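You operate a simulated robot arm through the tools that you are given. There is no shell and no other tool. Be economical: measure what you need, move in short steps, check, and stop when the job is done.

You are at the controls of a simulated robot arm. One attempt, no reset.

Task
Take the brush and leave it on the steel tray. Fetch the elbow and set it on the red plate. Take the yellow spring on the low store shelf and put it away on the wooden bench top. Shut the lower grey drawer. Take the bush from the top of the dryer and put it on the top shelf of the low rack. Open the upper grey drawer, take the blue ring and put it in the inside of the upper grey drawer and shut the drawer again. Any order will do. Set down upright: elbow.
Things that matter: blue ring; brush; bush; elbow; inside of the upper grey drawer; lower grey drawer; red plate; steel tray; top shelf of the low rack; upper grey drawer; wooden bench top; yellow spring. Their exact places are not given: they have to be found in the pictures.

It is judged by the outcome, as a careful person would: the job done as asked, and still so three seconds after it is handed in. It fails if anything else is knocked over, pushed out of place, dropped, spilled or broken.

Robot
A 7-joint arm with a fingered hand on a trunk, on a base that drives. Base frame: it is fixed to the floor where the robot stands at the start and does not move with it; the origin is under the middle of the robot, x ahead of it, y to its left, z up; the surface under the hand at the start is at about z = 860. Readings come in mm, degrees, newtons and seconds.
With the tool pointing down near the work surface it reaches from about 300 to 740 mm from the robot's upright axis, wherever it stands. Its first joint turns from -166.0 to 166.0 degrees. Places, roughly: blue ring (7x10x3 cm) [-10100, -2600, 400]; brush (10x3x5 cm) [500, -200, 400]; bush [-9750, -5000, 1000]; elbow [500, 0, 500]; inside of the upper grey drawer [-8200, -5100, 700]; lower grey drawer [-8200, -4800, 500]; red plate (13x13x2 cm) [-2000, -2300, 800]; steel tray (31x15x8 cm) [600, 100, 900]; top shelf of the low rack [-10000, -2500, 400]; upper grey drawer [-8200, -5000, 700]; wooden bench top [500, -3000, 800]; yellow spring (4x4x3 cm) [600, 800, 400]. Payload 4 kg.
The tool frame sits at the grasp point between the pads (the TCP): z along the fingers, y along the line on which they close. The tips reach 26 mm beyond it. The gripper opens to 132 mm. The gripper's body begins 73 mm behind the TCP. The gripper is a hand of 4 fingers: y runs from the thumb to the fingers, the wrist lies at [0, 0, -239] in the tool frame.
Orientation is that of the tool frame in the base frame, as a unit quaternion [w, x, y, z]. With the fingers straight down and closing along the base's y, the tool's x points along the base's -x, its y along +y and its z along -z.

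Tools
- The arm moves only by the tool send_rows. Its argument "commands" is a list that holds one entry, the list of rows, each a list of 6 numbers: the shift along the tool's x, y, z in mm, then the turn, a rotation vector about the tool's x, y, z in degrees. In form: [[[dx, dy, dz, wx, wy, wz], ...]]. A call has 1 to 20 rows; each row shifts and turns the commanded pose from where the row before left it, along the tool's axes as they then stand. Each row takes 0.2 s and may step no farther than 50 mm and 8.6 degrees from the row before; otherwise, the whole call is refused. A pose out of reach is approached as far as the arm can. The call stops where the force on the tool passes 40 N (or 10 N more than at its start, if that is more) or the arm is blocked; 0.2 s more then pass. In this call time passes only in rows, and 0.2 s behind the last. The reply holds the time, the measured pose of the TCP, the force on the tool along the base axes, the opening and the grip force, in the units named above and with some noise, with the torque about the TCP (base axes, N m) and any sound that the robot's microphone picked up.
- Cameras (640 x 400 px; columns grow to the right, rows downward): "scene" is now at [15.7, 163.9, 1470.3]; the picture's right is [0.15, -0.99, 0.00], its down [-0.76, -0.11, -0.64] and it looks along [0.64, 0.09, -0.77] (base axes); focal length 280 px, centre (320, 200). "wrist" rides on the gripper at [68, 2, -97] in the tool frame; the picture's right is [-0.03, 1.00, 0.00], its down [-0.82, -0.02, -0.58] and it looks along [-0.58, -0.02, 0.82] (tool axes); focal length 270 px, centre (320, 200).
- grab_frame(camera): a new picture of that camera. It takes no simulated time.
- slide_trunk(by): slides the trunk up (or, below 0, down) by that many mm; the arm and the scene camera ride with it, the base frame stays. It gives what a move gives, with no picture.
- base_move(legs): drives the robot by 1 to 6 legs, each [ahead, turn to the left] in mm and degrees, along the robot's own axes; the way and the turn of a leg run together, so that a leg with both is an arc; at most 1500 mm and 180 degrees a leg. The arm and the cameras ride along, it lands a little off, and it stops where it bumps. It gives what a move gives.
- curl_fingers(finger1, finger2, finger3, thumb_bend): sets how far each is bent, from 0 (flat) to 1 (curled in); at 0.3 the hand is open as for a grip, at 0.7 the pads meet at the TCP. One left out holds its place. A second passes; each finger stops where it meets its share of the squeeze, and holds until it gets a number again. It is the only way to open and close the hand. It gives what a move gives, with no picture; readings hold the bend of each and the force on the fingers (four entries, about 0 where the hand has none), thumb and palm.
- head_to(pan, tilt): turns the head with the scene camera to pan (to the left, within 155 degrees either way) and tilt (down, from -29 to 69), counted from straight ahead of the robot. It gives what a move gives.
- measure_at(camera, pixels): there is no depth. For up to 12 entries [column, row, z] of the newest picture of that camera ("zoom" is the newest enlarged one), the place [x, y] in the base frame at which the ray of that pixel passes the height z, good to about 2 mm. It takes no simulated time.
- close_up(camera, box): a new picture of the part [left, top, right, bottom] of that camera's present view, enlarged. It takes no simulated time.
- job_done(): hands the job in; it is judged then, once.

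Go step by step. Measure first, check grasps and placings, and put right what went wrong. The budget is 131 turns and 144 pictures, counting those below and the enlarged ones. Unless the task says otherwise, let go and move clear before handing in, and close with one line.

The tools are called after "Call:" as name(argument=value, ...) on one line, values as JSON. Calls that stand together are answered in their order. send_rows: Moves the arm, as the interface text tells. Its arguments: {"type":"object","properties":{"commands":{"type":"array"}},"required":["commands"]} The other tools are called the same way: slide_trunk (by) slides the trunk up or down; curl_fingers (finger1, finger2, finger3, thumb_bend) moves the fingers one by one; base_move (legs) drives the base; head_to (pan, tilt) turns the head that bears the scene camera; grab_frame (camera) takes a picture; measure_at (camera, pixels) gives the place at which the rays of pixels pass given heights; close_up (camera, box) takes an enlarged picture of a part of a camera's view; job_done () hands the job in.

At the start:

```text
t: 0.0
position: [455.2, 174.4, 1090.1]
ee_rot: [0.001, -0.001, 1.0, 0.0]
force: [-0.3, -0.2, 0.0]
torque: [-0.02, 0.0, -0.03]
gripper_width: 132.0
grip_force: 0.1
shape: jaw
bend: [0.3, 0.3, 0.3, 0.3]
finger forces: [0.1, 0.1, 0.0, 0.1, 0.1, 0.0]
trunk travel left (down, up): [-450.0, 140.0]
robot x, y, heading: [2.8, -3.0, 0.0]
head pan, tilt: [8.4, 49.9]
```

scene: 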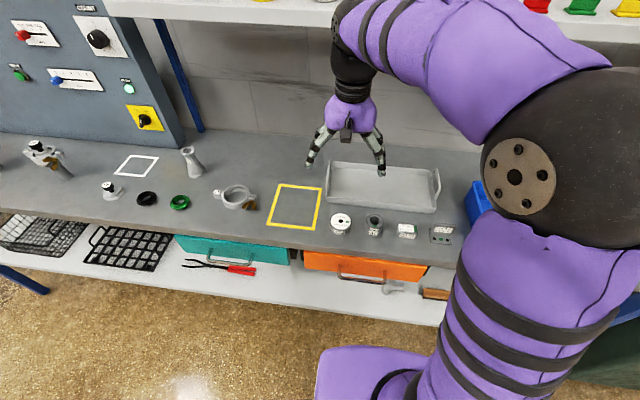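
wrist: 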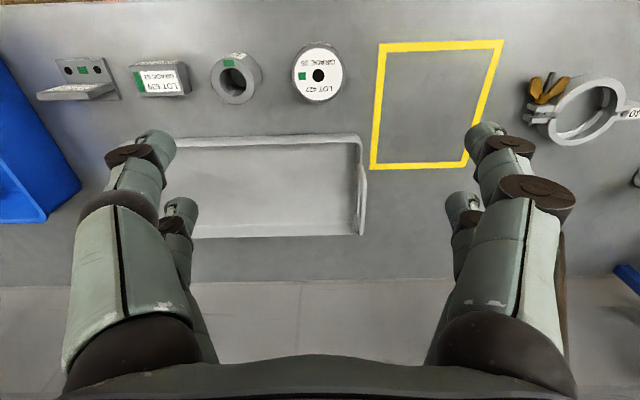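

The scene picture shows the bench with the steel tray (about 383,187) and a low shelf below with an elbow-like part (392,287) and a brown-ended thing (435,294). I'll enlarge those regions.

Call:
close_up(camera="scene", box=[340, 220, 480, 320])

Call:
close_up(camera="scene", box=[0, 190, 280, 300])

```text
4.00 times, centred on (410, 270) of scene
```

zoom: 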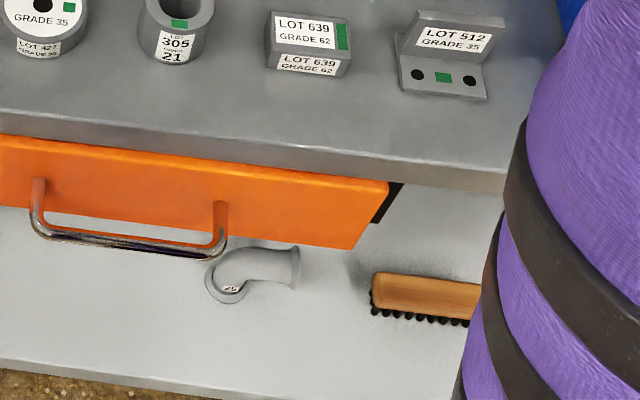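

```text
2.29 times, centred on (140, 245) of scene
```

zoom: 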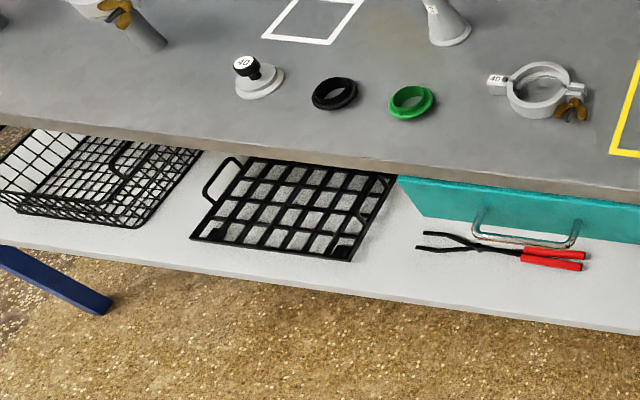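

The elbow (zoom 255,272) and brush (zoom 425,295) both lie on the shelf in front of the bench edge. I'll measure bench edge and shelf points at some heights, and look from the head in other directions.

Call:
measure_at(camera="scene", pixels=[[430, 264, 860], [300, 247, 860], [400, 313, 400], [400, 313, 450], [392, 290, 400], [392, 290, 450], [432, 293, 400], [432, 293, 450], [345, 232, 860], [60, 212, 860]])

Call:
head_to(pan=45, tilt=50)

Call:
grab_frame(camera="scene")

```text
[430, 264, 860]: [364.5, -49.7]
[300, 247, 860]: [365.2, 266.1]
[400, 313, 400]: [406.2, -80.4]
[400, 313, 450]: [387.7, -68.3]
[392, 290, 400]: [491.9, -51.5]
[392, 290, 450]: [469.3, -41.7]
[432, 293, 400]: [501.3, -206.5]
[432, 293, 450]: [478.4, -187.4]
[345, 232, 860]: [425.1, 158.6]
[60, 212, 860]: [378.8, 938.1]
```

```text
t: 1.0
position: [456.2, 174.3, 1090.9]
ee_rot: [0.0, 0.0, 1.0, 0.0]
force: [-0.5, 0.4, 0.0]
torque: [0.01, -0.03, 0.03]
gripper_width: 132.1
grip_force: 0.0
shape: jaw
bend: [0.3, 0.3, 0.3, 0.3]
finger forces: [0.0, 0.0, 0.0, 0.1, 0.0, 0.1]
trunk travel left (down, up): [-450.0, 140.0]
robot x, y, heading: [0.5, -0.3, -0.1]
head pan, tilt: [45.0, 50.0]
```

```text
139 pictures are left
```

scene: 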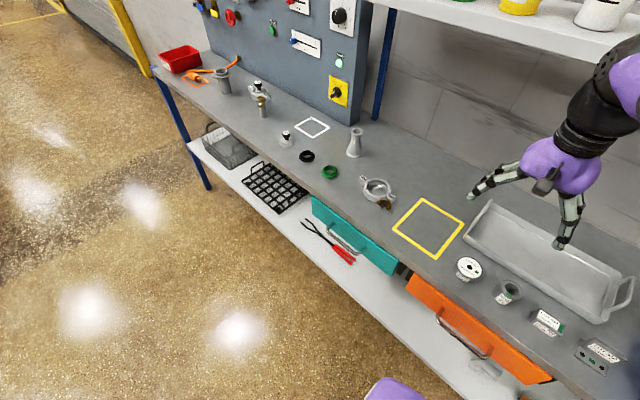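

The bench front edge is at x≈365 and the elbow and brush lie at about x≈490, under it, so I need to reach in at a slant. I'll look behind the robot before backing off.

Call:
head_to(pan=150, tilt=25)

Call:
grab_frame(camera="scene")

Call:
head_to(pan=-140, tilt=25)

Call:
grab_frame(camera="scene")

Call:
head_to(pan=-75, tilt=25)

Call:
grab_frame(camera="scene")

```text
t: 2.9
position: [456.8, 175.7, 1089.4]
ee_rot: [0.001, 0.0, 1.0, 0.0]
force: [0.4, 0.9, -0.4]
torque: [-0.01, -0.01, 0.0]
gripper_width: 131.8
grip_force: 0.0
shape: jaw
bend: [0.3, 0.3, 0.3, 0.3]
finger forces: [0.0, 0.1, 0.0, 0.1, 0.1, 0.0]
trunk travel left (down, up): [-450.0, 140.0]
robot x, y, heading: [-0.0, -2.0, 0.1]
head pan, tilt: [150.0, 25.0]
```

```text
138 pictures are left
```

scene: 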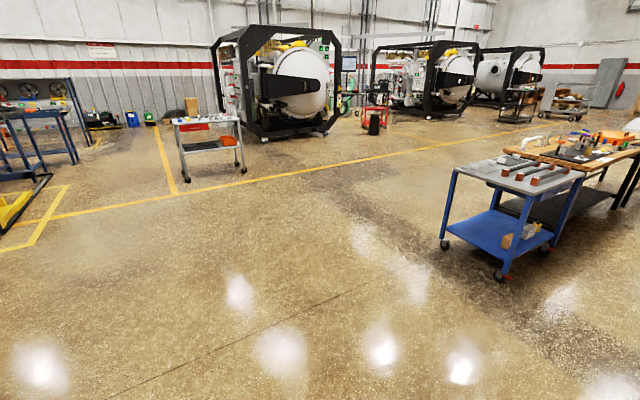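

```text
t: 6.8
position: [456.8, 174.8, 1089.0]
ee_rot: [0.0, 0.0, 1.0, 0.001]
force: [-0.5, 0.6, 0.3]
torque: [-0.02, 0.02, 0.04]
gripper_width: 131.7
grip_force: 0.1
shape: jaw
bend: [0.3, 0.3, 0.3, 0.3]
finger forces: [0.1, 0.1, 0.0, 0.1, 0.0, 0.0]
trunk travel left (down, up): [-450.0, 140.0]
robot x, y, heading: [-1.6, -1.7, 0.0]
head pan, tilt: [-140.0, 25.0]
```

```text
137 pictures are left
```

scene: 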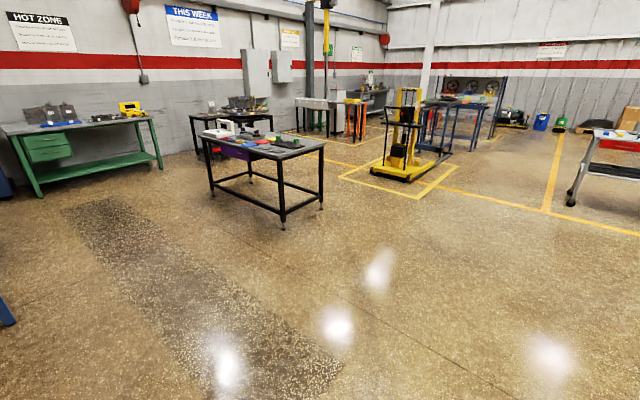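

```text
t: 8.2
position: [457.2, 174.6, 1090.6]
ee_rot: [0.001, 0.0, 1.0, 0.0]
force: [0.9, -0.4, 0.1]
torque: [0.0, 0.01, -0.02]
gripper_width: 131.8
grip_force: 0.0
shape: jaw
bend: [0.3, 0.3, 0.3, 0.3]
finger forces: [0.1, 0.1, 0.0, 0.0, 0.1, 0.0]
trunk travel left (down, up): [-450.0, 140.0]
robot x, y, heading: [-2.0, 1.2, 0.2]
head pan, tilt: [-75.0, 25.0]
```

```text
136 pictures are left
```

scene: 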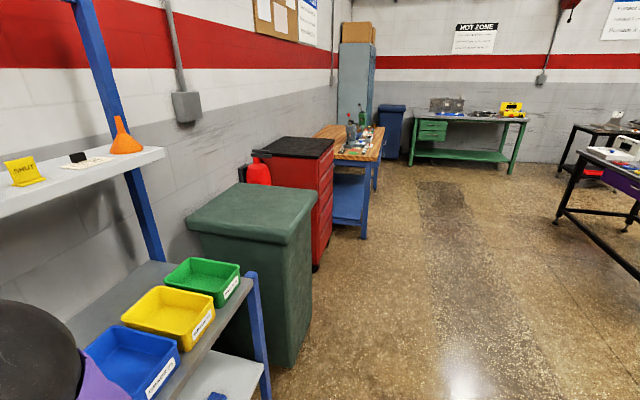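

Free floor lies behind and to all sides; the wooden bench (355,150) and the black-framed table at right are found. I'll back off, slide the trunk down, and look under the bench.

Call:
base_move(legs=[[-650, 0]])

Call:
slide_trunk(by=-450)

Call:
head_to(pan=0, tilt=28)

Call:
grab_frame(camera="scene")

Call:
grab_frame(camera="wrist")

```text
t: 11.8
position: [-201.5, 174.2, 1091.0]
ee_rot: [0.0, 0.0, 1.0, 0.001]
force: [0.3, -0.6, -0.4]
torque: [-0.03, -0.02, 0.02]
gripper_width: 131.6
grip_force: 0.1
shape: jaw
bend: [0.3, 0.3, 0.3, 0.3]
finger forces: [0.0, 0.1, 0.0, 0.0, 0.1, 0.0]
trunk travel left (down, up): [-450.0, 140.0]
robot x, y, heading: [-656.3, 1.4, -0.2]
head pan, tilt: [-75.0, 25.0]
```

```text
refused: -450 is not a number from -400 to 400
```

```text
t: 13.3
position: [-200.9, 175.4, 1088.9]
ee_rot: [0.0, 0.0, 1.0, 0.0]
force: [-0.3, 0.3, 0.0]
torque: [0.01, 0.04, 0.01]
gripper_width: 131.8
grip_force: 0.1
shape: jaw
bend: [0.3, 0.3, 0.3, 0.3]
finger forces: [0.1, 0.0, 0.1, 0.0, 0.0, 0.0]
trunk travel left (down, up): [-450.0, 140.0]
robot x, y, heading: [-658.2, 1.0, 0.3]
head pan, tilt: [0.0, 28.0]
```

```text
135 pictures are left
```

scene: 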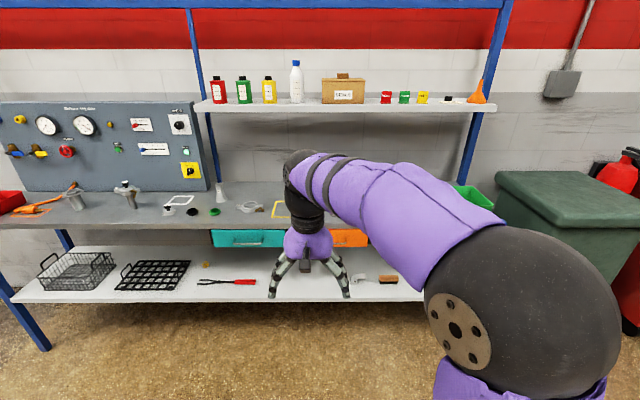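

```text
134 pictures are left
```

wrist: 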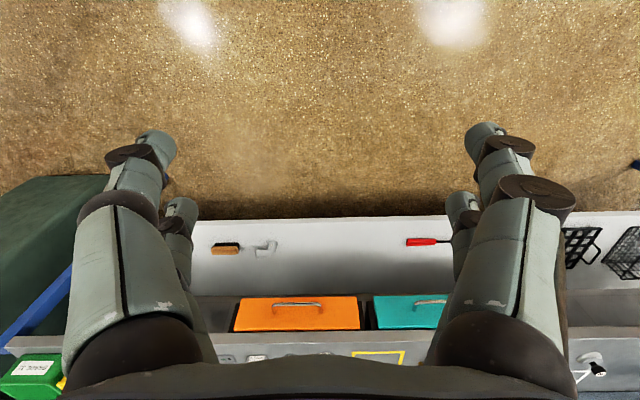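

The yellow spring shows at (206,264); elbow at (360,280), brush (388,279). I'll triangulate by measuring the same points at several heights, and take close-ups.

Call:
measure_at(camera="scene", pixels=[[206, 267, 400], [206, 267, 450], [359, 282, 400], [359, 282, 450], [388, 282, 400], [388, 282, 450], [200, 302, 400], [420, 300, 400], [250, 247, 700], [250, 231, 830], [200, 302, 450]])

Call:
close_up(camera="scene", box=[160, 210, 300, 310])

Call:
close_up(camera="scene", box=[300, 225, 440, 310])

Call:
slide_trunk(by=-400)

Call:
grab_frame(camera="scene")

```text
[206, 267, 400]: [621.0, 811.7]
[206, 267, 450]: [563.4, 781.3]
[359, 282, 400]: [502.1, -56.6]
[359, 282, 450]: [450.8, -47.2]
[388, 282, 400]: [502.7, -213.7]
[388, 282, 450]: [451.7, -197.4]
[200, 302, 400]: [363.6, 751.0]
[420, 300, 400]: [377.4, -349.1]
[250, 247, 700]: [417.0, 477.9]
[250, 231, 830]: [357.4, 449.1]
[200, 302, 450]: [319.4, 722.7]
```

```text
4.00 times, centred on (230, 260) of scene
```

zoom: 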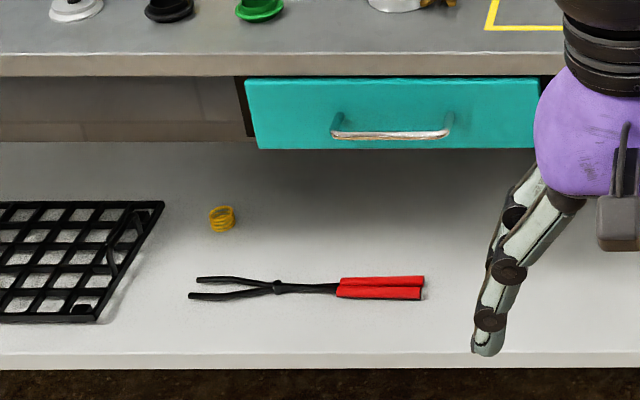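

```text
4.57 times, centred on (370, 268) of scene
```

zoom: 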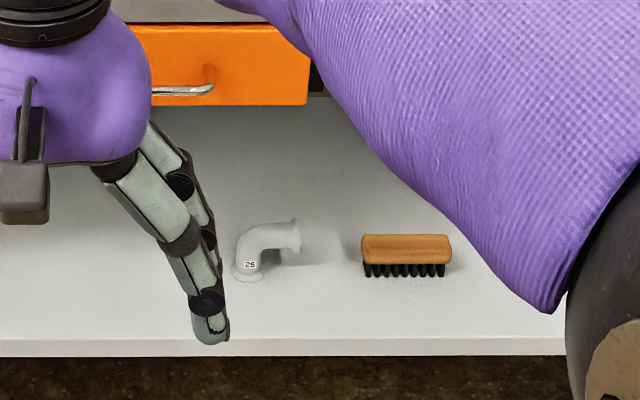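

```text
t: 17.1
position: [-201.6, 175.0, 689.4]
ee_rot: [0.0, 0.0, 1.0, -0.001]
force: [0.3, 1.3, 0.1]
torque: [0.02, 0.01, 0.01]
gripper_width: 132.0
grip_force: 0.0
shape: jaw
bend: [0.3, 0.3, 0.3, 0.3]
finger forces: [0.1, 0.0, 0.1, 0.1, 0.0, 0.0]
trunk travel left (down, up): [-50.0, 540.0]
robot x, y, heading: [-662.5, -1.3, 0.1]
head pan, tilt: [0.0, 28.0]
```

```text
131 pictures are left
```

scene: 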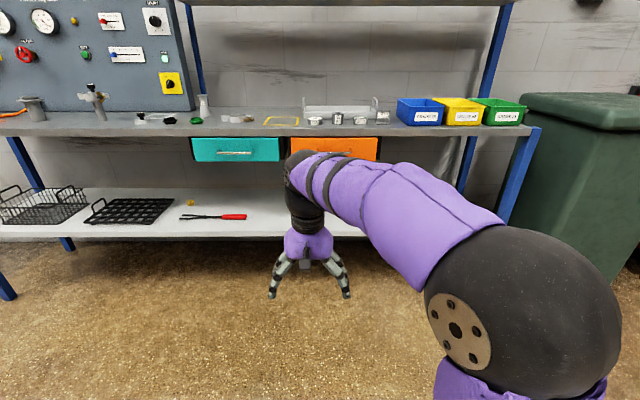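

Now the spring is at (190,203) from the lower camera; I'll measure it and the shelf and drawer edges at a few heights.

Call:
measure_at(camera="scene", pixels=[[190, 205, 380], [190, 205, 400], [190, 205, 420], [240, 237, 380], [240, 237, 400], [240, 237, 350], [235, 161, 680], [235, 161, 700], [235, 161, 720], [240, 136, 830], [240, 129, 860]])

Call:
close_up(camera="scene", box=[160, 120, 300, 250])

```text
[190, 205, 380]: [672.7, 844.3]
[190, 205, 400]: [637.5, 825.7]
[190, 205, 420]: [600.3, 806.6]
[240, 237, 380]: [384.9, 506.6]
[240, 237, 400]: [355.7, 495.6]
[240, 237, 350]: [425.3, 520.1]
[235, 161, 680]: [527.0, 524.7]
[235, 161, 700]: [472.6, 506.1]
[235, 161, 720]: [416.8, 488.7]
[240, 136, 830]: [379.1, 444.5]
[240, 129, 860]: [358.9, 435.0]
```

```text
3.08 times, centred on (230, 185) of scene
```

zoom: 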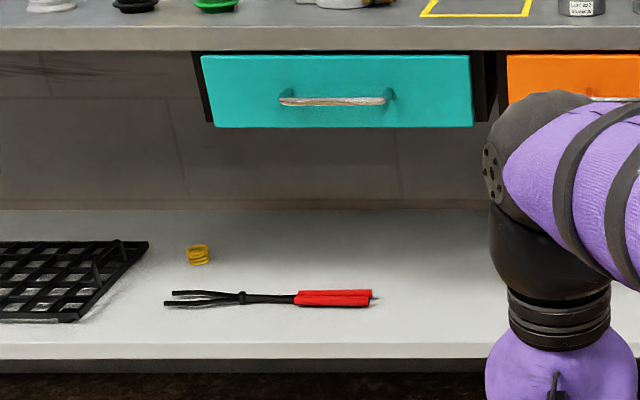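

The spring is near (600,810) on a shelf of height about 415; elbow near (488,-50) and brush near (490,-205), shelf and bench fronts both at x≈365. I'll tilt the hand 30° forward, lower it and shift it toward the brush's y while still in free space.

Call:
send_rows(commands=[[[0, 0, 0, 0, -7.5, 0], [0, 0, 0, 0, -7.5, 0], [0, 0, 0, 0, -7.5, 0], [0, 0, 0, 0, -7.5, 0], [21, -45, 36.5, 0, 0, 0], [21, -45, 36.5, 0, 0, 0], [21, -45, 36.5, 0, 0, 0], [21, -45, 36.5, 0, 0, 0], [0, -45, 0, 0, 0, 0], [0, -45, 0, 0, 0, 0], [0, -45, 0, 0, 0, 0], [0, -45, 0, 0, 0, 0]]])

Call:
grab_frame(camera="scene")

Call:
grab_frame(camera="wrist")

```text
refused: row 5 steps farther than a row can; nothing moved
```

```text
129 pictures are left
```

scene: 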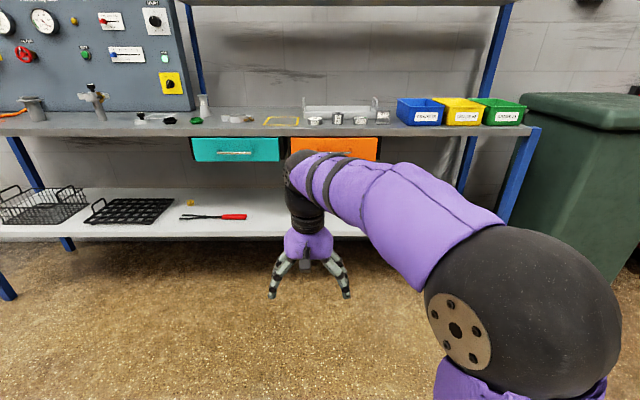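

```text
128 pictures are left
```

wrist: 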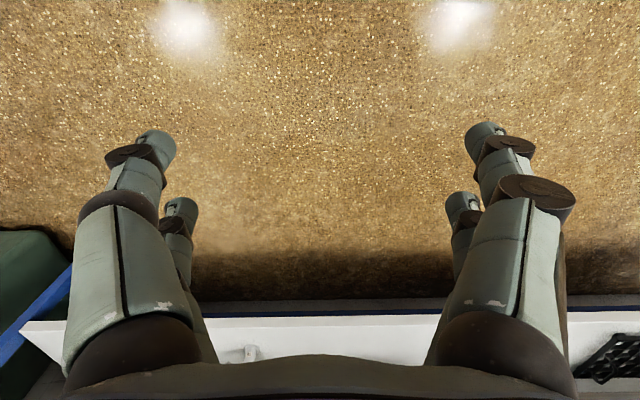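

Refused because the combined step passed 50 mm; nothing moved. I'll resend with shorter rows.

Call:
send_rows(commands=[[[0, -40, 0, 0, -7.5, 0], [0, -40, 0, 0, -7.5, 0], [0, -40, 0, 0, -7.5, 0], [0, -40, 0, 0, -7.5, 0], [21, -20, 36.5, 0, 0, 0], [21, -20, 36.5, 0, 0, 0], [21, -20, 36.5, 0, 0, 0], [21, -20, 36.5, 0, 0, 0], [0, -47, 0, 0, 0, 0], [0, -47, 0, 0, 0, 0], [0, -46, 0, 0, 0, 0]]])

Call:
base_move(legs=[[430, 0]])

Call:
grab_frame(camera="wrist")

Call:
grab_frame(camera="scene")

```text
t: 19.5
position: [-203.5, -205.0, 521.8]
ee_rot: [0.259, -0.002, 0.966, 0.0]
force: [-0.2, 0.7, -1.0]
torque: [-0.03, 0.04, -0.02]
gripper_width: 132.0
grip_force: 0.0
shape: jaw
bend: [0.3, 0.3, 0.3, 0.3]
finger forces: [0.0, 0.1, 0.1, 0.0, 0.0, 0.1]
trunk travel left (down, up): [-50.0, 540.0]
robot x, y, heading: [-660.4, 0.9, 0.2]
head pan, tilt: [0.0, 28.0]
```

```text
t: 22.1
position: [224.3, -207.3, 521.2]
ee_rot: [0.259, 0.0, 0.966, 0.0]
force: [-0.4, -0.3, 0.5]
torque: [0.05, 0.01, 0.02]
gripper_width: 132.0
grip_force: 0.1
shape: jaw
bend: [0.3, 0.3, 0.3, 0.3]
finger forces: [0.0, 0.1, 0.0, 0.0, 0.0, 0.0]
trunk travel left (down, up): [-50.0, 540.0]
robot x, y, heading: [-231.6, -3.1, 0.1]
head pan, tilt: [0.0, 28.0]
```

```text
127 pictures are left
```

wrist: 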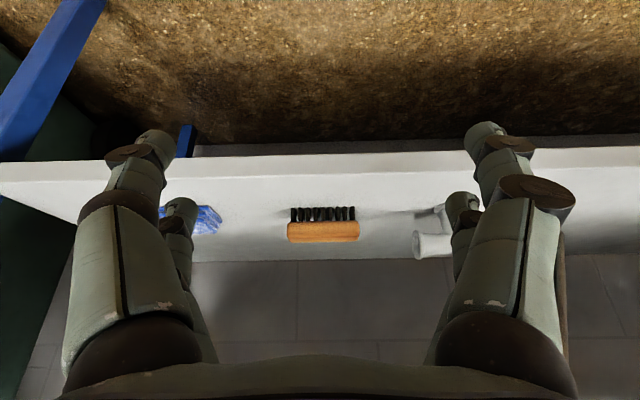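

```text
126 pictures are left
```

scene: 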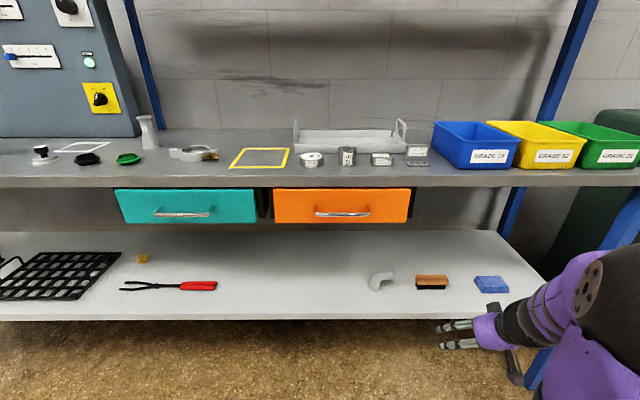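

The brush (wrist 323,225; scene 432,283), elbow (380,282) and a blue sponge (490,284) are clear of the arm now. I'll measure them from both cameras to fix the heights.

Call:
measure_at(camera="wrist", pixels=[[291, 208, 415], [355, 207, 415], [323, 207, 400], [323, 207, 430], [323, 242, 465], [323, 242, 450], [447, 206, 415], [415, 245, 440]])

Call:
measure_at(camera="scene", pixels=[[417, 290, 415], [446, 290, 415], [432, 290, 400], [432, 290, 430], [432, 275, 465], [432, 275, 450], [373, 291, 415], [394, 272, 470], [143, 263, 415], [300, 319, 415], [300, 319, 400]])

Call:
close_up(camera="scene", box=[350, 250, 470, 325])

```text
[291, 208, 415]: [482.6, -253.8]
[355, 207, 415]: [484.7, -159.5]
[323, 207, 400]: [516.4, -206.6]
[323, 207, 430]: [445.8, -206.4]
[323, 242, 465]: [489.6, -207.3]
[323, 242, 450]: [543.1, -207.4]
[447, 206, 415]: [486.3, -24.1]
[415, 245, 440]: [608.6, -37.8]
```

```text
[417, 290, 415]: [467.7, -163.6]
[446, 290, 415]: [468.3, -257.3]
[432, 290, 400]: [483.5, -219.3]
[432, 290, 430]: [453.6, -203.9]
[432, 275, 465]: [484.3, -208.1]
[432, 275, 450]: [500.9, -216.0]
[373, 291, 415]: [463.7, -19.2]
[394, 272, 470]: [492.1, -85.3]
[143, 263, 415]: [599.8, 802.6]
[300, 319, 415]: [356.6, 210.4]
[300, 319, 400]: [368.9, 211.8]
```

```text
5.33 times, centred on (410, 288) of scene
```

zoom: 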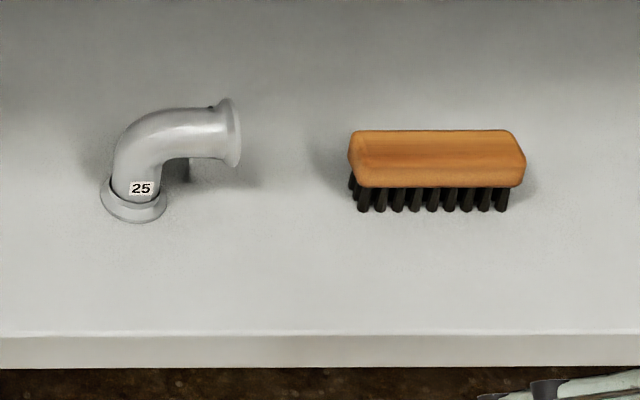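

The brush is centred near (472,-208), top about 470. I'll move the hand forward over it at the same height.

Call:
send_rows(commands=[[[-43, 0, 24.8, 0, 0, 0], [-43, 0, 24.8, 0, 0, 0], [-43, 0, 24.8, 0, 0, 0], [-43, 0, 24.8, 0, 0, 0], [-43, 0, 24.8, 0, 0, 0]]])

Call:
grab_frame(camera="wrist")

Call:
grab_frame(camera="scene")

```text
t: 23.3
position: [473.1, -204.7, 521.4]
ee_rot: [0.26, 0.001, 0.966, 0.0]
force: [-0.3, -0.3, 0.0]
torque: [0.05, -0.01, 0.0]
gripper_width: 131.9
grip_force: 0.1
shape: jaw
bend: [0.3, 0.3, 0.3, 0.3]
finger forces: [0.1, 0.0, 0.1, 0.0, 0.1, 0.0]
trunk travel left (down, up): [-50.0, 540.0]
robot x, y, heading: [-232.6, 1.4, 0.0]
head pan, tilt: [0.0, 28.0]
```

```text
124 pictures are left
```

wrist: 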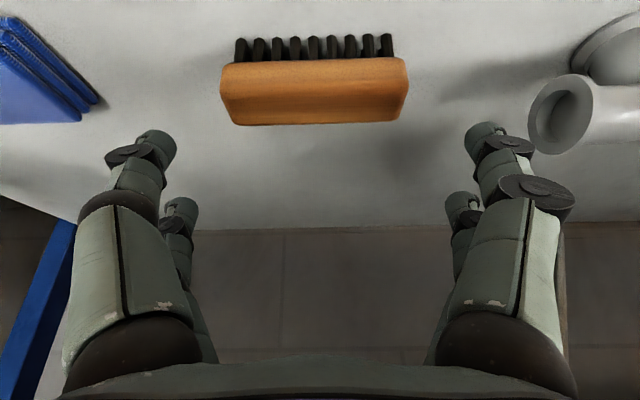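

```text
123 pictures are left
```

scene: 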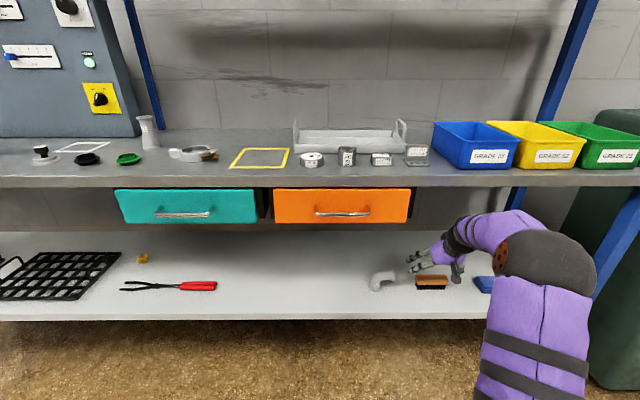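

The brush lies squarely between the two finger pairs (220–408, 38–125). I'll measure it from this near view.

Call:
measure_at(camera="wrist", pixels=[[222, 75, 460], [408, 70, 460], [314, 124, 470], [314, 60, 445], [314, 60, 450], [314, 40, 420], [235, 42, 420], [391, 38, 420], [528, 125, 470], [590, 60, 425]])

```text
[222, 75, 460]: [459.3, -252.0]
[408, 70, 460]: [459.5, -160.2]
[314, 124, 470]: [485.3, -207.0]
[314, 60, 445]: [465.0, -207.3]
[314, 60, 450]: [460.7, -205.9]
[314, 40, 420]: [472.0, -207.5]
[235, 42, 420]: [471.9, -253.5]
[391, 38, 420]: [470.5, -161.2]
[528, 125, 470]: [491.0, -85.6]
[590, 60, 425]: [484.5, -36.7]
```

Brush centre (473,-206.5); I'll go straight down 59 mm and close.

Call:
send_rows(commands=[[[10, -0.6, 17.3, 0, 0, 0], [10, -0.6, 17.3, 0, 0, 0], [9.5, -0.6, 16.5, 0, 0, 0]]])

Call:
curl_fingers(finger1=0.7, finger2=0.7, finger3=0.7, thumb_bend=0.7)

Call:
grab_frame(camera="wrist")

```text
t: 24.1
position: [472.7, -208.1, 462.5]
ee_rot: [0.259, 0.0, 0.966, 0.0]
force: [-0.5, -0.3, 0.4]
torque: [0.01, 0.02, 0.02]
gripper_width: 131.9
grip_force: 0.0
shape: jaw
bend: [0.3, 0.3, 0.3, 0.3]
finger forces: [0.0, 0.0, 0.0, 0.1, 0.1, 0.0]
trunk travel left (down, up): [-50.0, 540.0]
robot x, y, heading: [-230.6, -3.4, -0.2]
head pan, tilt: [0.0, 28.0]
```

```text
t: 25.1
position: [472.6, -206.9, 461.7]
ee_rot: [0.259, 0.001, 0.966, -0.001]
force: [0.1, 0.0, -0.4]
torque: [-0.01, 0.02, -0.03]
gripper_width: 93.8
grip_force: 34.4
shape: fingers
bend: [0.36, 0.4, 0.56, 0.58]
finger forces: [18.0, 17.2, 8.7, 0.0, 25.5, 0.1]
trunk travel left (down, up): [-50.0, 540.0]
robot x, y, heading: [-229.7, 0.6, -0.1]
head pan, tilt: [0.0, 28.0]
```

```text
122 pictures are left
```

wrist: 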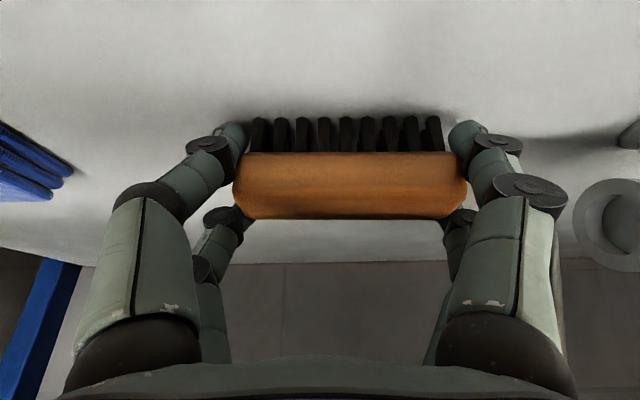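

The brush is held (93.8 mm, 34 N). I'll lift, withdraw from under the bench and raise the trunk.

Call:
send_rows(commands=[[[-15, 0, -26, 0, 0, 0], [-15, 0, -26, 0, 0, 0], [43, 0, -24.8, 0, 0, 0], [43, 0, -24.8, 0, 0, 0], [43, 0, -24.8, 0, 0, 0], [43, 0, -24.8, 0, 0, 0], [43, 0, -24.8, 0, 0, 0]]])

Call:
slide_trunk(by=400)

Call:
slide_trunk(by=130)

Call:
head_to(pan=0, tilt=40)

Call:
grab_frame(camera="scene")

Call:
grab_frame(camera="wrist")

```text
t: 26.7
position: [222.5, -207.5, 520.4]
ee_rot: [0.259, -0.001, 0.966, -0.001]
force: [0.1, 0.0, -1.2]
torque: [-0.01, 0.0, -0.04]
gripper_width: 93.8
grip_force: 34.6
shape: fingers
bend: [0.36, 0.4, 0.57, 0.58]
finger forces: [17.9, 17.1, 8.4, 0.1, 25.4, 0.0]
trunk travel left (down, up): [-50.0, 540.0]
robot x, y, heading: [-233.2, 1.3, 0.1]
head pan, tilt: [0.0, 28.0]
```

```text
t: 30.6
position: [222.0, -208.2, 920.4]
ee_rot: [0.259, 0.0, 0.966, 0.0]
force: [0.1, 0.4, -0.6]
torque: [0.01, 0.0, -0.01]
gripper_width: 93.7
grip_force: 34.0
shape: fingers
bend: [0.36, 0.4, 0.57, 0.58]
finger forces: [18.0, 16.9, 8.5, 0.0, 25.3, 0.0]
trunk travel left (down, up): [-450.0, 140.0]
robot x, y, heading: [-227.2, -1.6, 0.1]
head pan, tilt: [0.0, 28.0]
```

```text
t: 32.1
position: [221.8, -208.7, 1052.5]
ee_rot: [0.259, -0.001, 0.966, 0.0]
force: [0.1, 0.2, -0.9]
torque: [-0.01, 0.01, 0.03]
gripper_width: 93.5
grip_force: 34.4
shape: fingers
bend: [0.36, 0.4, 0.57, 0.58]
finger forces: [18.0, 16.8, 8.4, 0.1, 25.4, 0.0]
trunk travel left (down, up): [-580.0, 10.0]
robot x, y, heading: [-229.0, 0.8, -0.0]
head pan, tilt: [0.0, 28.0]
```

```text
t: 32.9
position: [221.7, -207.9, 1050.6]
ee_rot: [0.259, 0.0, 0.966, 0.001]
force: [0.2, -0.4, -0.3]
torque: [0.01, 0.0, -0.02]
gripper_width: 93.4
grip_force: 34.5
shape: fingers
bend: [0.36, 0.4, 0.57, 0.58]
finger forces: [18.0, 16.9, 8.5, 0.0, 25.5, 0.0]
trunk travel left (down, up): [-580.0, 10.0]
robot x, y, heading: [-232.0, -0.9, 0.1]
head pan, tilt: [0.0, 40.0]
```

```text
121 pictures are left
```

scene: 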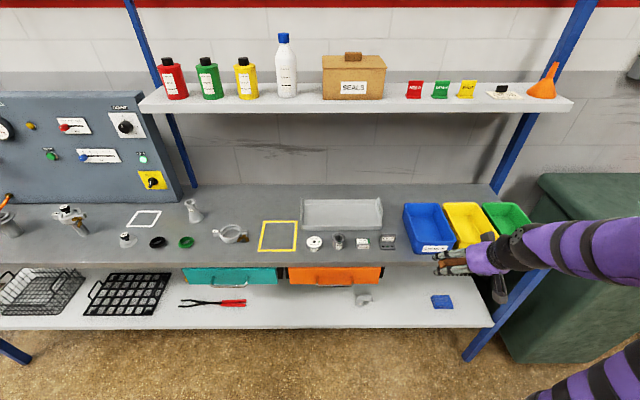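

```text
120 pictures are left
```

wrist: 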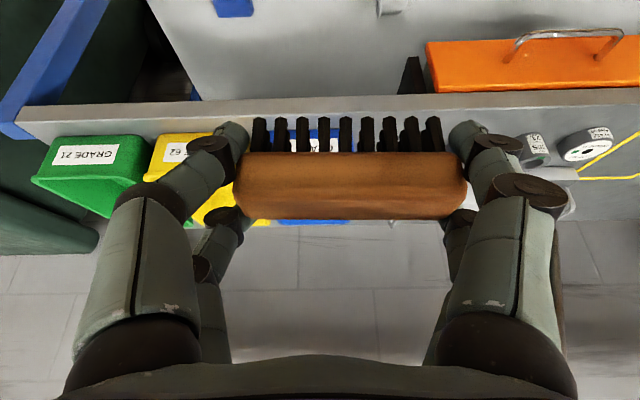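

The brush hangs firmly. The tray spans about (302–383, 198–228). I'll measure it and the upper shelf's edge.

Call:
measure_at(camera="scene", pixels=[[303, 229, 860], [381, 229, 860], [303, 202, 860], [381, 202, 860], [303, 198, 890], [381, 198, 890], [350, 265, 860], [350, 112, 1250], [350, 112, 1350], [360, 249, 870], [315, 250, 865]])

Call:
close_up(camera="scene", box=[260, 180, 440, 280])

```text
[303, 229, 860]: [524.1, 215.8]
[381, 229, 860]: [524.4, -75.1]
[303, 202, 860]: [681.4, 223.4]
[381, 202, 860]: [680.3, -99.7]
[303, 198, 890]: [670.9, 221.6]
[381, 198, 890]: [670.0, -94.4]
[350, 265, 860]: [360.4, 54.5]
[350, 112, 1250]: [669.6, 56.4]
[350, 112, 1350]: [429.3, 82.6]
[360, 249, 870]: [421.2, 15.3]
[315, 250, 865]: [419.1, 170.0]
```

```text
3.56 times, centred on (350, 230) of scene
```

zoom: 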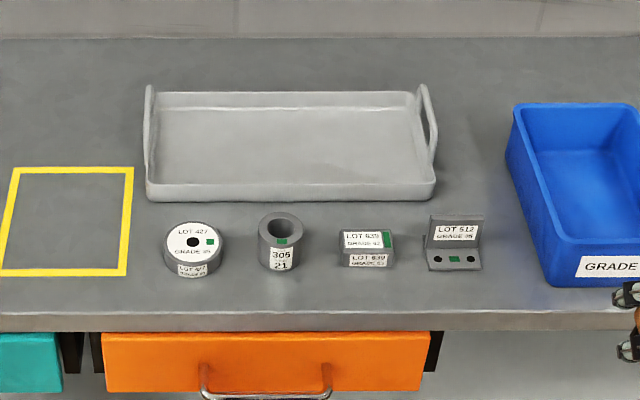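

The tray floor spans about x 530–670, y −80–215. I'll move the base ahead, swing the brush over its middle (598,68), and look.

Call:
base_move(legs=[[200, 0]])

Call:
send_rows(commands=[[[0, 46, 0, 0, 0, 0], [0, 46, 0, 0, 0, 0], [0, 46, 0, 0, 0, 0], [0, 46, 0, 0, 0, 0], [0, 46, 0, 0, 0, 0], [0, 46, 0, 0, 0, 0], [-38.1, 0, 22, 0, 0, 0], [-38.1, 0, 22, 0, 0, 0], [-38.1, 0, 22, 0, 0, 0], [-38.1, 0, 22, 0, 0, 0], [24, 0, 41.6, 0, 0, 0], [24, 0, 41.6, 0, 0, 0]]])

Call:
grab_frame(camera="wrist")

Call:
grab_frame(camera="scene")

```text
t: 34.5
position: [423.1, -208.2, 1050.4]
ee_rot: [0.259, 0.0, 0.966, 0.001]
force: [0.3, -0.2, -1.1]
torque: [-0.01, 0.01, 0.01]
gripper_width: 93.3
grip_force: 34.3
shape: fingers
bend: [0.36, 0.4, 0.57, 0.58]
finger forces: [18.1, 16.9, 8.5, 0.1, 25.4, 0.0]
trunk travel left (down, up): [-580.0, 10.0]
robot x, y, heading: [-29.7, -2.4, 0.1]
head pan, tilt: [0.0, 40.0]
```

```text
t: 37.1
position: [601.0, 70.2, 956.0]
ee_rot: [0.259, 0.0, 0.966, -0.001]
force: [-0.4, -0.3, 0.0]
torque: [0.01, 0.01, 0.0]
gripper_width: 93.5
grip_force: 34.2
shape: fingers
bend: [0.36, 0.4, 0.57, 0.58]
finger forces: [18.0, 16.6, 8.4, 0.1, 25.5, 0.0]
trunk travel left (down, up): [-580.0, 10.0]
robot x, y, heading: [-32.4, 2.1, -0.2]
head pan, tilt: [0.0, 40.0]
```

```text
118 pictures are left
```

wrist: 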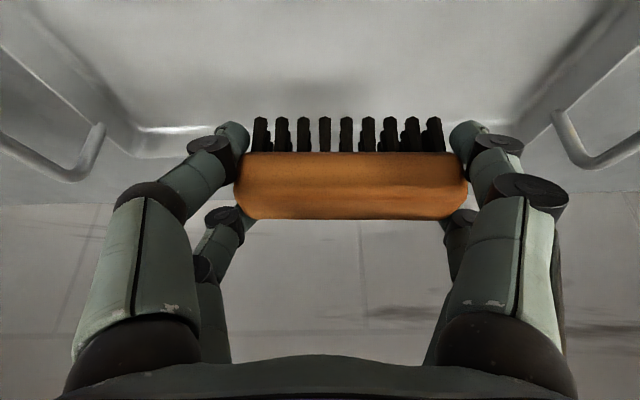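

```text
117 pictures are left
```

scene: 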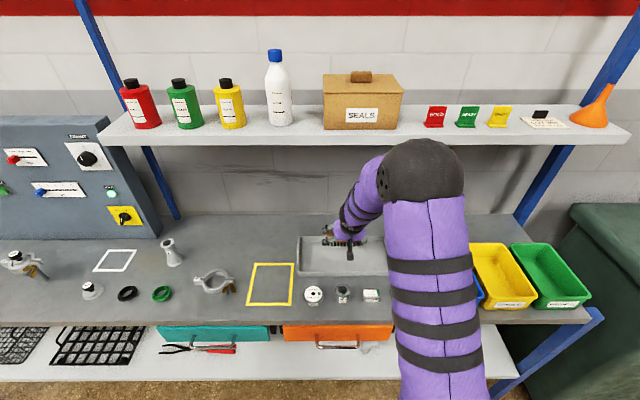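

The brush is over the tray interior, with both end handles clear. I'll lower about 44 mm in small steps.

Call:
send_rows(commands=[[[10, 0, 17.3, 0, 0, 0], [6, 0, 10.4, 0, 0, 0], [2.5, 0, 4.3, 0, 0, 0], [2.5, 0, 4.3, 0, 0, 0]]])

Call:
grab_frame(camera="wrist")

```text
t: 38.1
position: [599.4, 70.1, 913.8]
ee_rot: [0.259, 0.0, 0.966, 0.0]
force: [-0.3, 0.2, -0.3]
torque: [-0.01, 0.0, -0.01]
gripper_width: 93.8
grip_force: 34.6
shape: fingers
bend: [0.36, 0.4, 0.57, 0.58]
finger forces: [17.9, 16.5, 8.4, 0.0, 25.3, 0.0]
trunk travel left (down, up): [-580.0, 10.0]
robot x, y, heading: [-30.5, 0.1, 0.2]
head pan, tilt: [0.0, 40.0]
```

```text
116 pictures are left
```

wrist: 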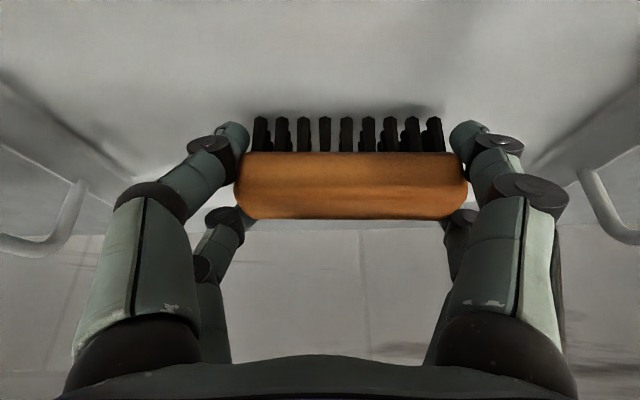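

No contact yet (force about 0). I'll lower a few more millimetres.

Call:
send_rows(commands=[[[1, 0, 1.7, 0, 0, 0], [1, 0, 1.7, 0, 0, 0], [1, 0, 1.7, 0, 0, 0]]])

```text
t: 38.9
position: [600.3, 68.9, 907.3]
ee_rot: [0.258, 0.0, 0.966, 0.0]
force: [0.2, 1.7, -0.5]
torque: [0.03, 0.0, 0.04]
gripper_width: 93.7
grip_force: 33.8
shape: fingers
bend: [0.36, 0.4, 0.57, 0.58]
finger forces: [18.2, 16.5, 8.4, 0.1, 25.4, 0.0]
trunk travel left (down, up): [-580.0, 10.0]
robot x, y, heading: [-31.6, -1.2, -0.1]
head pan, tilt: [0.0, 40.0]
```

Call:
send_rows(commands=[[[1, 0, 1.7, 0, 0, 0], [0.5, 0, 0.9, 0, 0, 0]]])

Call:
grab_frame(camera="wrist")

```text
t: 39.5
position: [599.2, 68.5, 906.1]
ee_rot: [0.26, 0.0, 0.966, 0.0]
force: [1.2, 0.7, 9.4]
torque: [-0.28, 0.06, 0.03]
gripper_width: 93.2
grip_force: 35.7
shape: fingers
bend: [0.36, 0.4, 0.58, 0.59]
finger forces: [18.3, 17.6, 9.1, 0.0, 26.0, 0.0]
trunk travel left (down, up): [-580.0, 10.0]
robot x, y, heading: [-28.4, 0.8, -0.0]
head pan, tilt: [0.0, 40.0]
```

```text
115 pictures are left
```

wrist: 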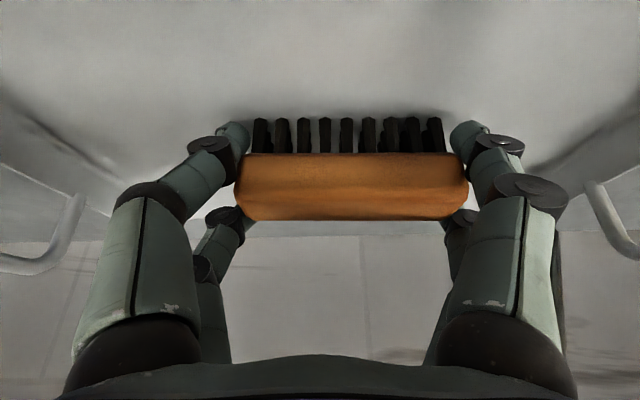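

Contact at 9.4 N: the brush stands in the tray. I'll open, lift straight up and check.

Call:
curl_fingers(finger1=0.3, finger2=0.3, finger3=0.3, thumb_bend=0.3)

Call:
send_rows(commands=[[[-10, 0, -17.3, 0, 0, 0], [-23, 0, -40, 0, 0, 0], [-23, 0, -40, 0, 0, 0], [-23, 0, -40, 0, 0, 0], [38.1, 0, -22, 0, 0, 0], [38.1, 0, -22, 0, 0, 0], [38.1, 0, -22, 0, 0, 0], [38.1, 0, -22, 0, 0, 0]]])

Call:
grab_frame(camera="wrist")

```text
t: 40.5
position: [599.1, 67.2, 903.9]
ee_rot: [0.259, 0.0, 0.966, 0.0]
force: [1.1, 0.0, 0.2]
torque: [0.02, -0.01, 0.02]
gripper_width: 132.4
grip_force: 0.1
shape: fingers
bend: [0.3, 0.3, 0.3, 0.3]
finger forces: [0.0, 0.0, 0.0, 0.0, 0.0, 0.0]
trunk travel left (down, up): [-580.0, 10.0]
robot x, y, heading: [-31.2, -0.5, -0.0]
head pan, tilt: [0.0, 40.0]
```

```text
t: 42.3
position: [420.9, 69.1, 1062.7]
ee_rot: [0.259, 0.0, 0.966, 0.0]
force: [0.0, 0.1, 0.4]
torque: [0.02, 0.0, 0.03]
gripper_width: 132.8
grip_force: 0.0
shape: fingers
bend: [0.3, 0.3, 0.3, 0.3]
finger forces: [0.1, 0.1, 0.0, 0.0, 0.0, 0.0]
trunk travel left (down, up): [-580.0, 10.0]
robot x, y, heading: [-31.2, 2.2, -0.1]
head pan, tilt: [0.0, 40.0]
```

```text
114 pictures are left
```

wrist: 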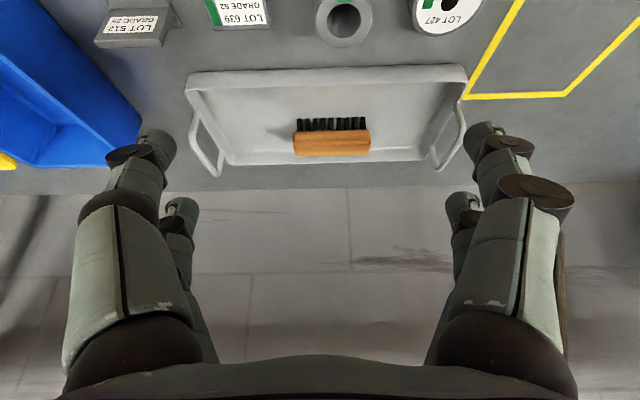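

The brush stands upright in the tray. Next the elbow: back off, shift the hand to y≈−55, slide the trunk down again and look at the elbow from close by.

Call:
base_move(legs=[[-200, 0]])

Call:
send_rows(commands=[[[0, -42, 0, 0, 0, 0], [0, -42, 0, 0, 0, 0], [0, -41, 0, 0, 0, 0]]])

Call:
slide_trunk(by=-400)

Call:
slide_trunk(by=-130)

Call:
send_rows(commands=[[[-43, 0, 24.8, 0, 0, 0], [-43, 0, 24.8, 0, 0, 0], [-43, 0, 24.8, 0, 0, 0]]])

Call:
grab_frame(camera="wrist")

Call:
grab_frame(camera="scene")

```text
t: 43.9
position: [222.6, 67.3, 1061.4]
ee_rot: [0.258, 0.001, 0.966, 0.0]
force: [-0.1, -0.5, -0.4]
torque: [-0.01, -0.05, 0.0]
gripper_width: 132.7
grip_force: 0.0
shape: fingers
bend: [0.3, 0.3, 0.3, 0.3]
finger forces: [0.1, 0.1, 0.0, 0.0, 0.0, 0.1]
trunk travel left (down, up): [-580.0, 10.0]
robot x, y, heading: [-230.5, -0.3, 0.0]
head pan, tilt: [0.0, 40.0]
```

```text
t: 44.7
position: [221.3, -56.9, 1062.6]
ee_rot: [0.26, 0.002, 0.966, -0.001]
force: [0.6, 0.5, -0.1]
torque: [0.01, -0.01, 0.02]
gripper_width: 132.5
grip_force: 0.1
shape: fingers
bend: [0.3, 0.3, 0.3, 0.3]
finger forces: [0.0, 0.1, 0.0, 0.1, 0.1, 0.1]
trunk travel left (down, up): [-580.0, 10.0]
robot x, y, heading: [-228.7, -3.8, -0.0]
head pan, tilt: [0.0, 40.0]
```

```text
t: 48.5
position: [220.1, -55.4, 662.9]
ee_rot: [0.259, 0.001, 0.966, -0.001]
force: [-0.5, -0.2, -0.8]
torque: [0.0, -0.01, 0.01]
gripper_width: 132.5
grip_force: 0.2
shape: fingers
bend: [0.3, 0.3, 0.3, 0.3]
finger forces: [0.0, 0.0, 0.0, 0.0, 0.0, 0.1]
trunk travel left (down, up): [-180.0, 410.0]
robot x, y, heading: [-228.0, 0.8, -0.2]
head pan, tilt: [0.0, 40.0]
```

```text
t: 50.1
position: [220.7, -56.2, 533.2]
ee_rot: [0.259, 0.002, 0.966, -0.001]
force: [0.3, -0.3, 0.5]
torque: [-0.02, 0.03, -0.04]
gripper_width: 132.4
grip_force: 0.1
shape: fingers
bend: [0.3, 0.3, 0.3, 0.3]
finger forces: [0.0, 0.1, 0.1, 0.0, 0.0, 0.0]
trunk travel left (down, up): [-50.0, 540.0]
robot x, y, heading: [-229.5, -2.2, -0.1]
head pan, tilt: [0.0, 40.0]
```

```text
t: 50.9
position: [369.8, -57.4, 534.2]
ee_rot: [0.259, 0.001, 0.966, 0.0]
force: [-0.2, -0.2, 0.8]
torque: [0.0, -0.01, 0.01]
gripper_width: 132.8
grip_force: 0.1
shape: fingers
bend: [0.3, 0.3, 0.3, 0.3]
finger forces: [0.0, 0.0, 0.1, 0.1, 0.0, 0.1]
trunk travel left (down, up): [-50.0, 540.0]
robot x, y, heading: [-232.7, 1.9, 0.1]
head pan, tilt: [0.0, 40.0]
```

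```text
113 pictures are left
```

wrist: 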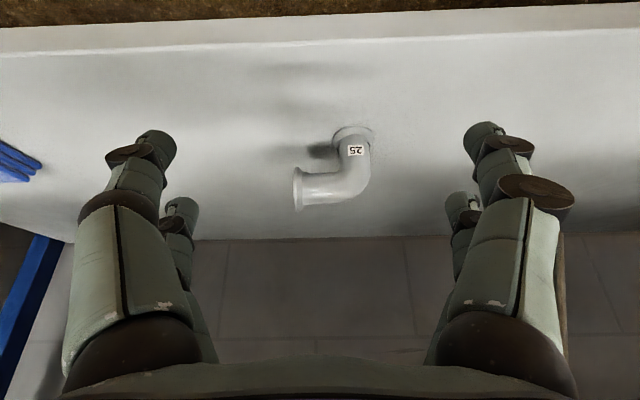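

```text
112 pictures are left
```

scene: 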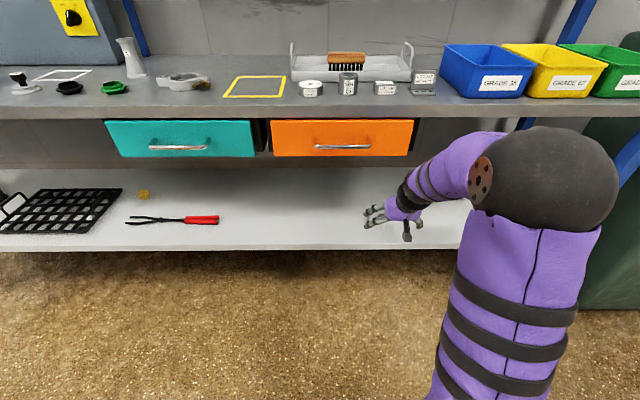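

The elbow stands on its flange (353,133) with the open end toward the left (298,190). I'll measure its extents.

Call:
measure_at(camera="wrist", pixels=[[353, 128, 420], [333, 133, 424], [374, 133, 424], [298, 170, 460], [298, 208, 500], [298, 190, 480], [371, 160, 455], [365, 185, 480], [298, 170, 450], [340, 200, 490]])

Call:
close_up(camera="wrist", box=[270, 110, 400, 220])

```text
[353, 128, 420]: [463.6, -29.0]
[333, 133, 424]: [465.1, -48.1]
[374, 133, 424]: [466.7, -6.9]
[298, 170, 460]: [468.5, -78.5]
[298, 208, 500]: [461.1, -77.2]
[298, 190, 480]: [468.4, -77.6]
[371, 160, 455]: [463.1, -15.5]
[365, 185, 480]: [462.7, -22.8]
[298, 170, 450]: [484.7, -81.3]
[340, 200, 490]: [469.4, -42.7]
```

```text
3.64 times, centred on (335, 165) of wrist
```

zoom: 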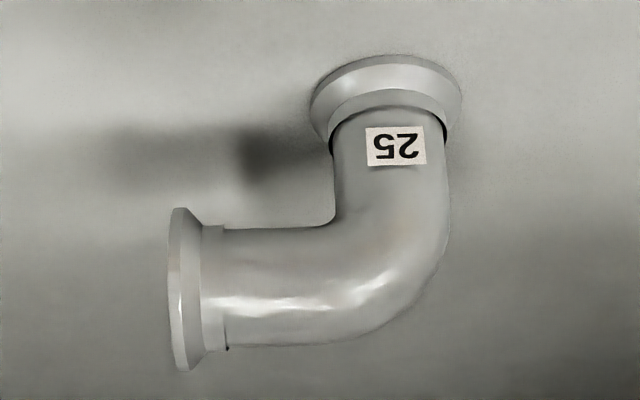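

The elbow's pipe is at x≈481, from y≈−14 to −80, its open end centred about z≈472. I'll go over it, lower around it and close.

Call:
send_rows(commands=[[[-32.6, 3.5, 18.8, 0, 0, 0], [-32.6, 3.5, 18.8, 0, 0, 0], [-32.6, 3.5, 18.8, 0, 0, 0], [10.7, 0, 18.5, 0, 0, 0], [10.7, 0, 18.5, 0, 0, 0], [10.7, 0, 18.5, 0, 0, 0]]])

Call:
grab_frame(camera="wrist")

```text
t: 52.3
position: [498.6, -54.8, 462.9]
ee_rot: [0.256, 0.005, 0.967, 0.005]
force: [-0.1, 0.8, 0.6]
torque: [-0.01, 0.01, -0.05]
gripper_width: 133.8
grip_force: 0.1
shape: fingers
bend: [0.29, 0.3, 0.3, 0.3]
finger forces: [0.1, 0.0, 0.0, 0.0, 0.0, 0.0]
trunk travel left (down, up): [-50.0, 540.0]
robot x, y, heading: [-215.2, -60.6, -0.2]
head pan, tilt: [0.0, 40.0]
```

```text
110 pictures are left
```

wrist: 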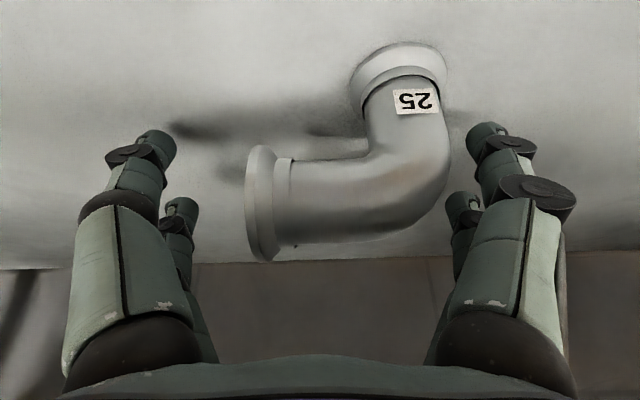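

The base reading jumped to (−215,−61): the arm seems to have leaned on something. I'll look before doing anything more.

Call:
grab_frame(camera="scene")

Call:
send_rows(commands=[[[0, 0, 0, 0, 0, 0]]])

```text
109 pictures are left
```

scene: 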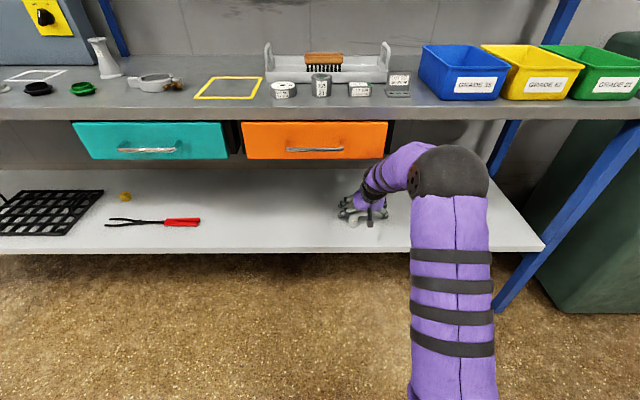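

```text
t: 52.6
position: [487.3, -66.3, 468.2]
ee_rot: [0.257, 0.023, 0.966, -0.007]
force: [0.0, -6.9, -0.6]
torque: [0.53, 0.05, 0.37]
gripper_width: 133.2
grip_force: 0.1
shape: fingers
bend: [0.3, 0.3, 0.3, 0.3]
finger forces: [0.0, 0.0, 0.0, 0.0, 0.0, 0.0]
trunk travel left (down, up): [-50.0, 540.0]
robot x, y, heading: [-226.5, -60.8, -2.8]
head pan, tilt: [0.0, 40.0]
stopped in row 1: the arm was blocked; the commanded pose is now the measured one
```

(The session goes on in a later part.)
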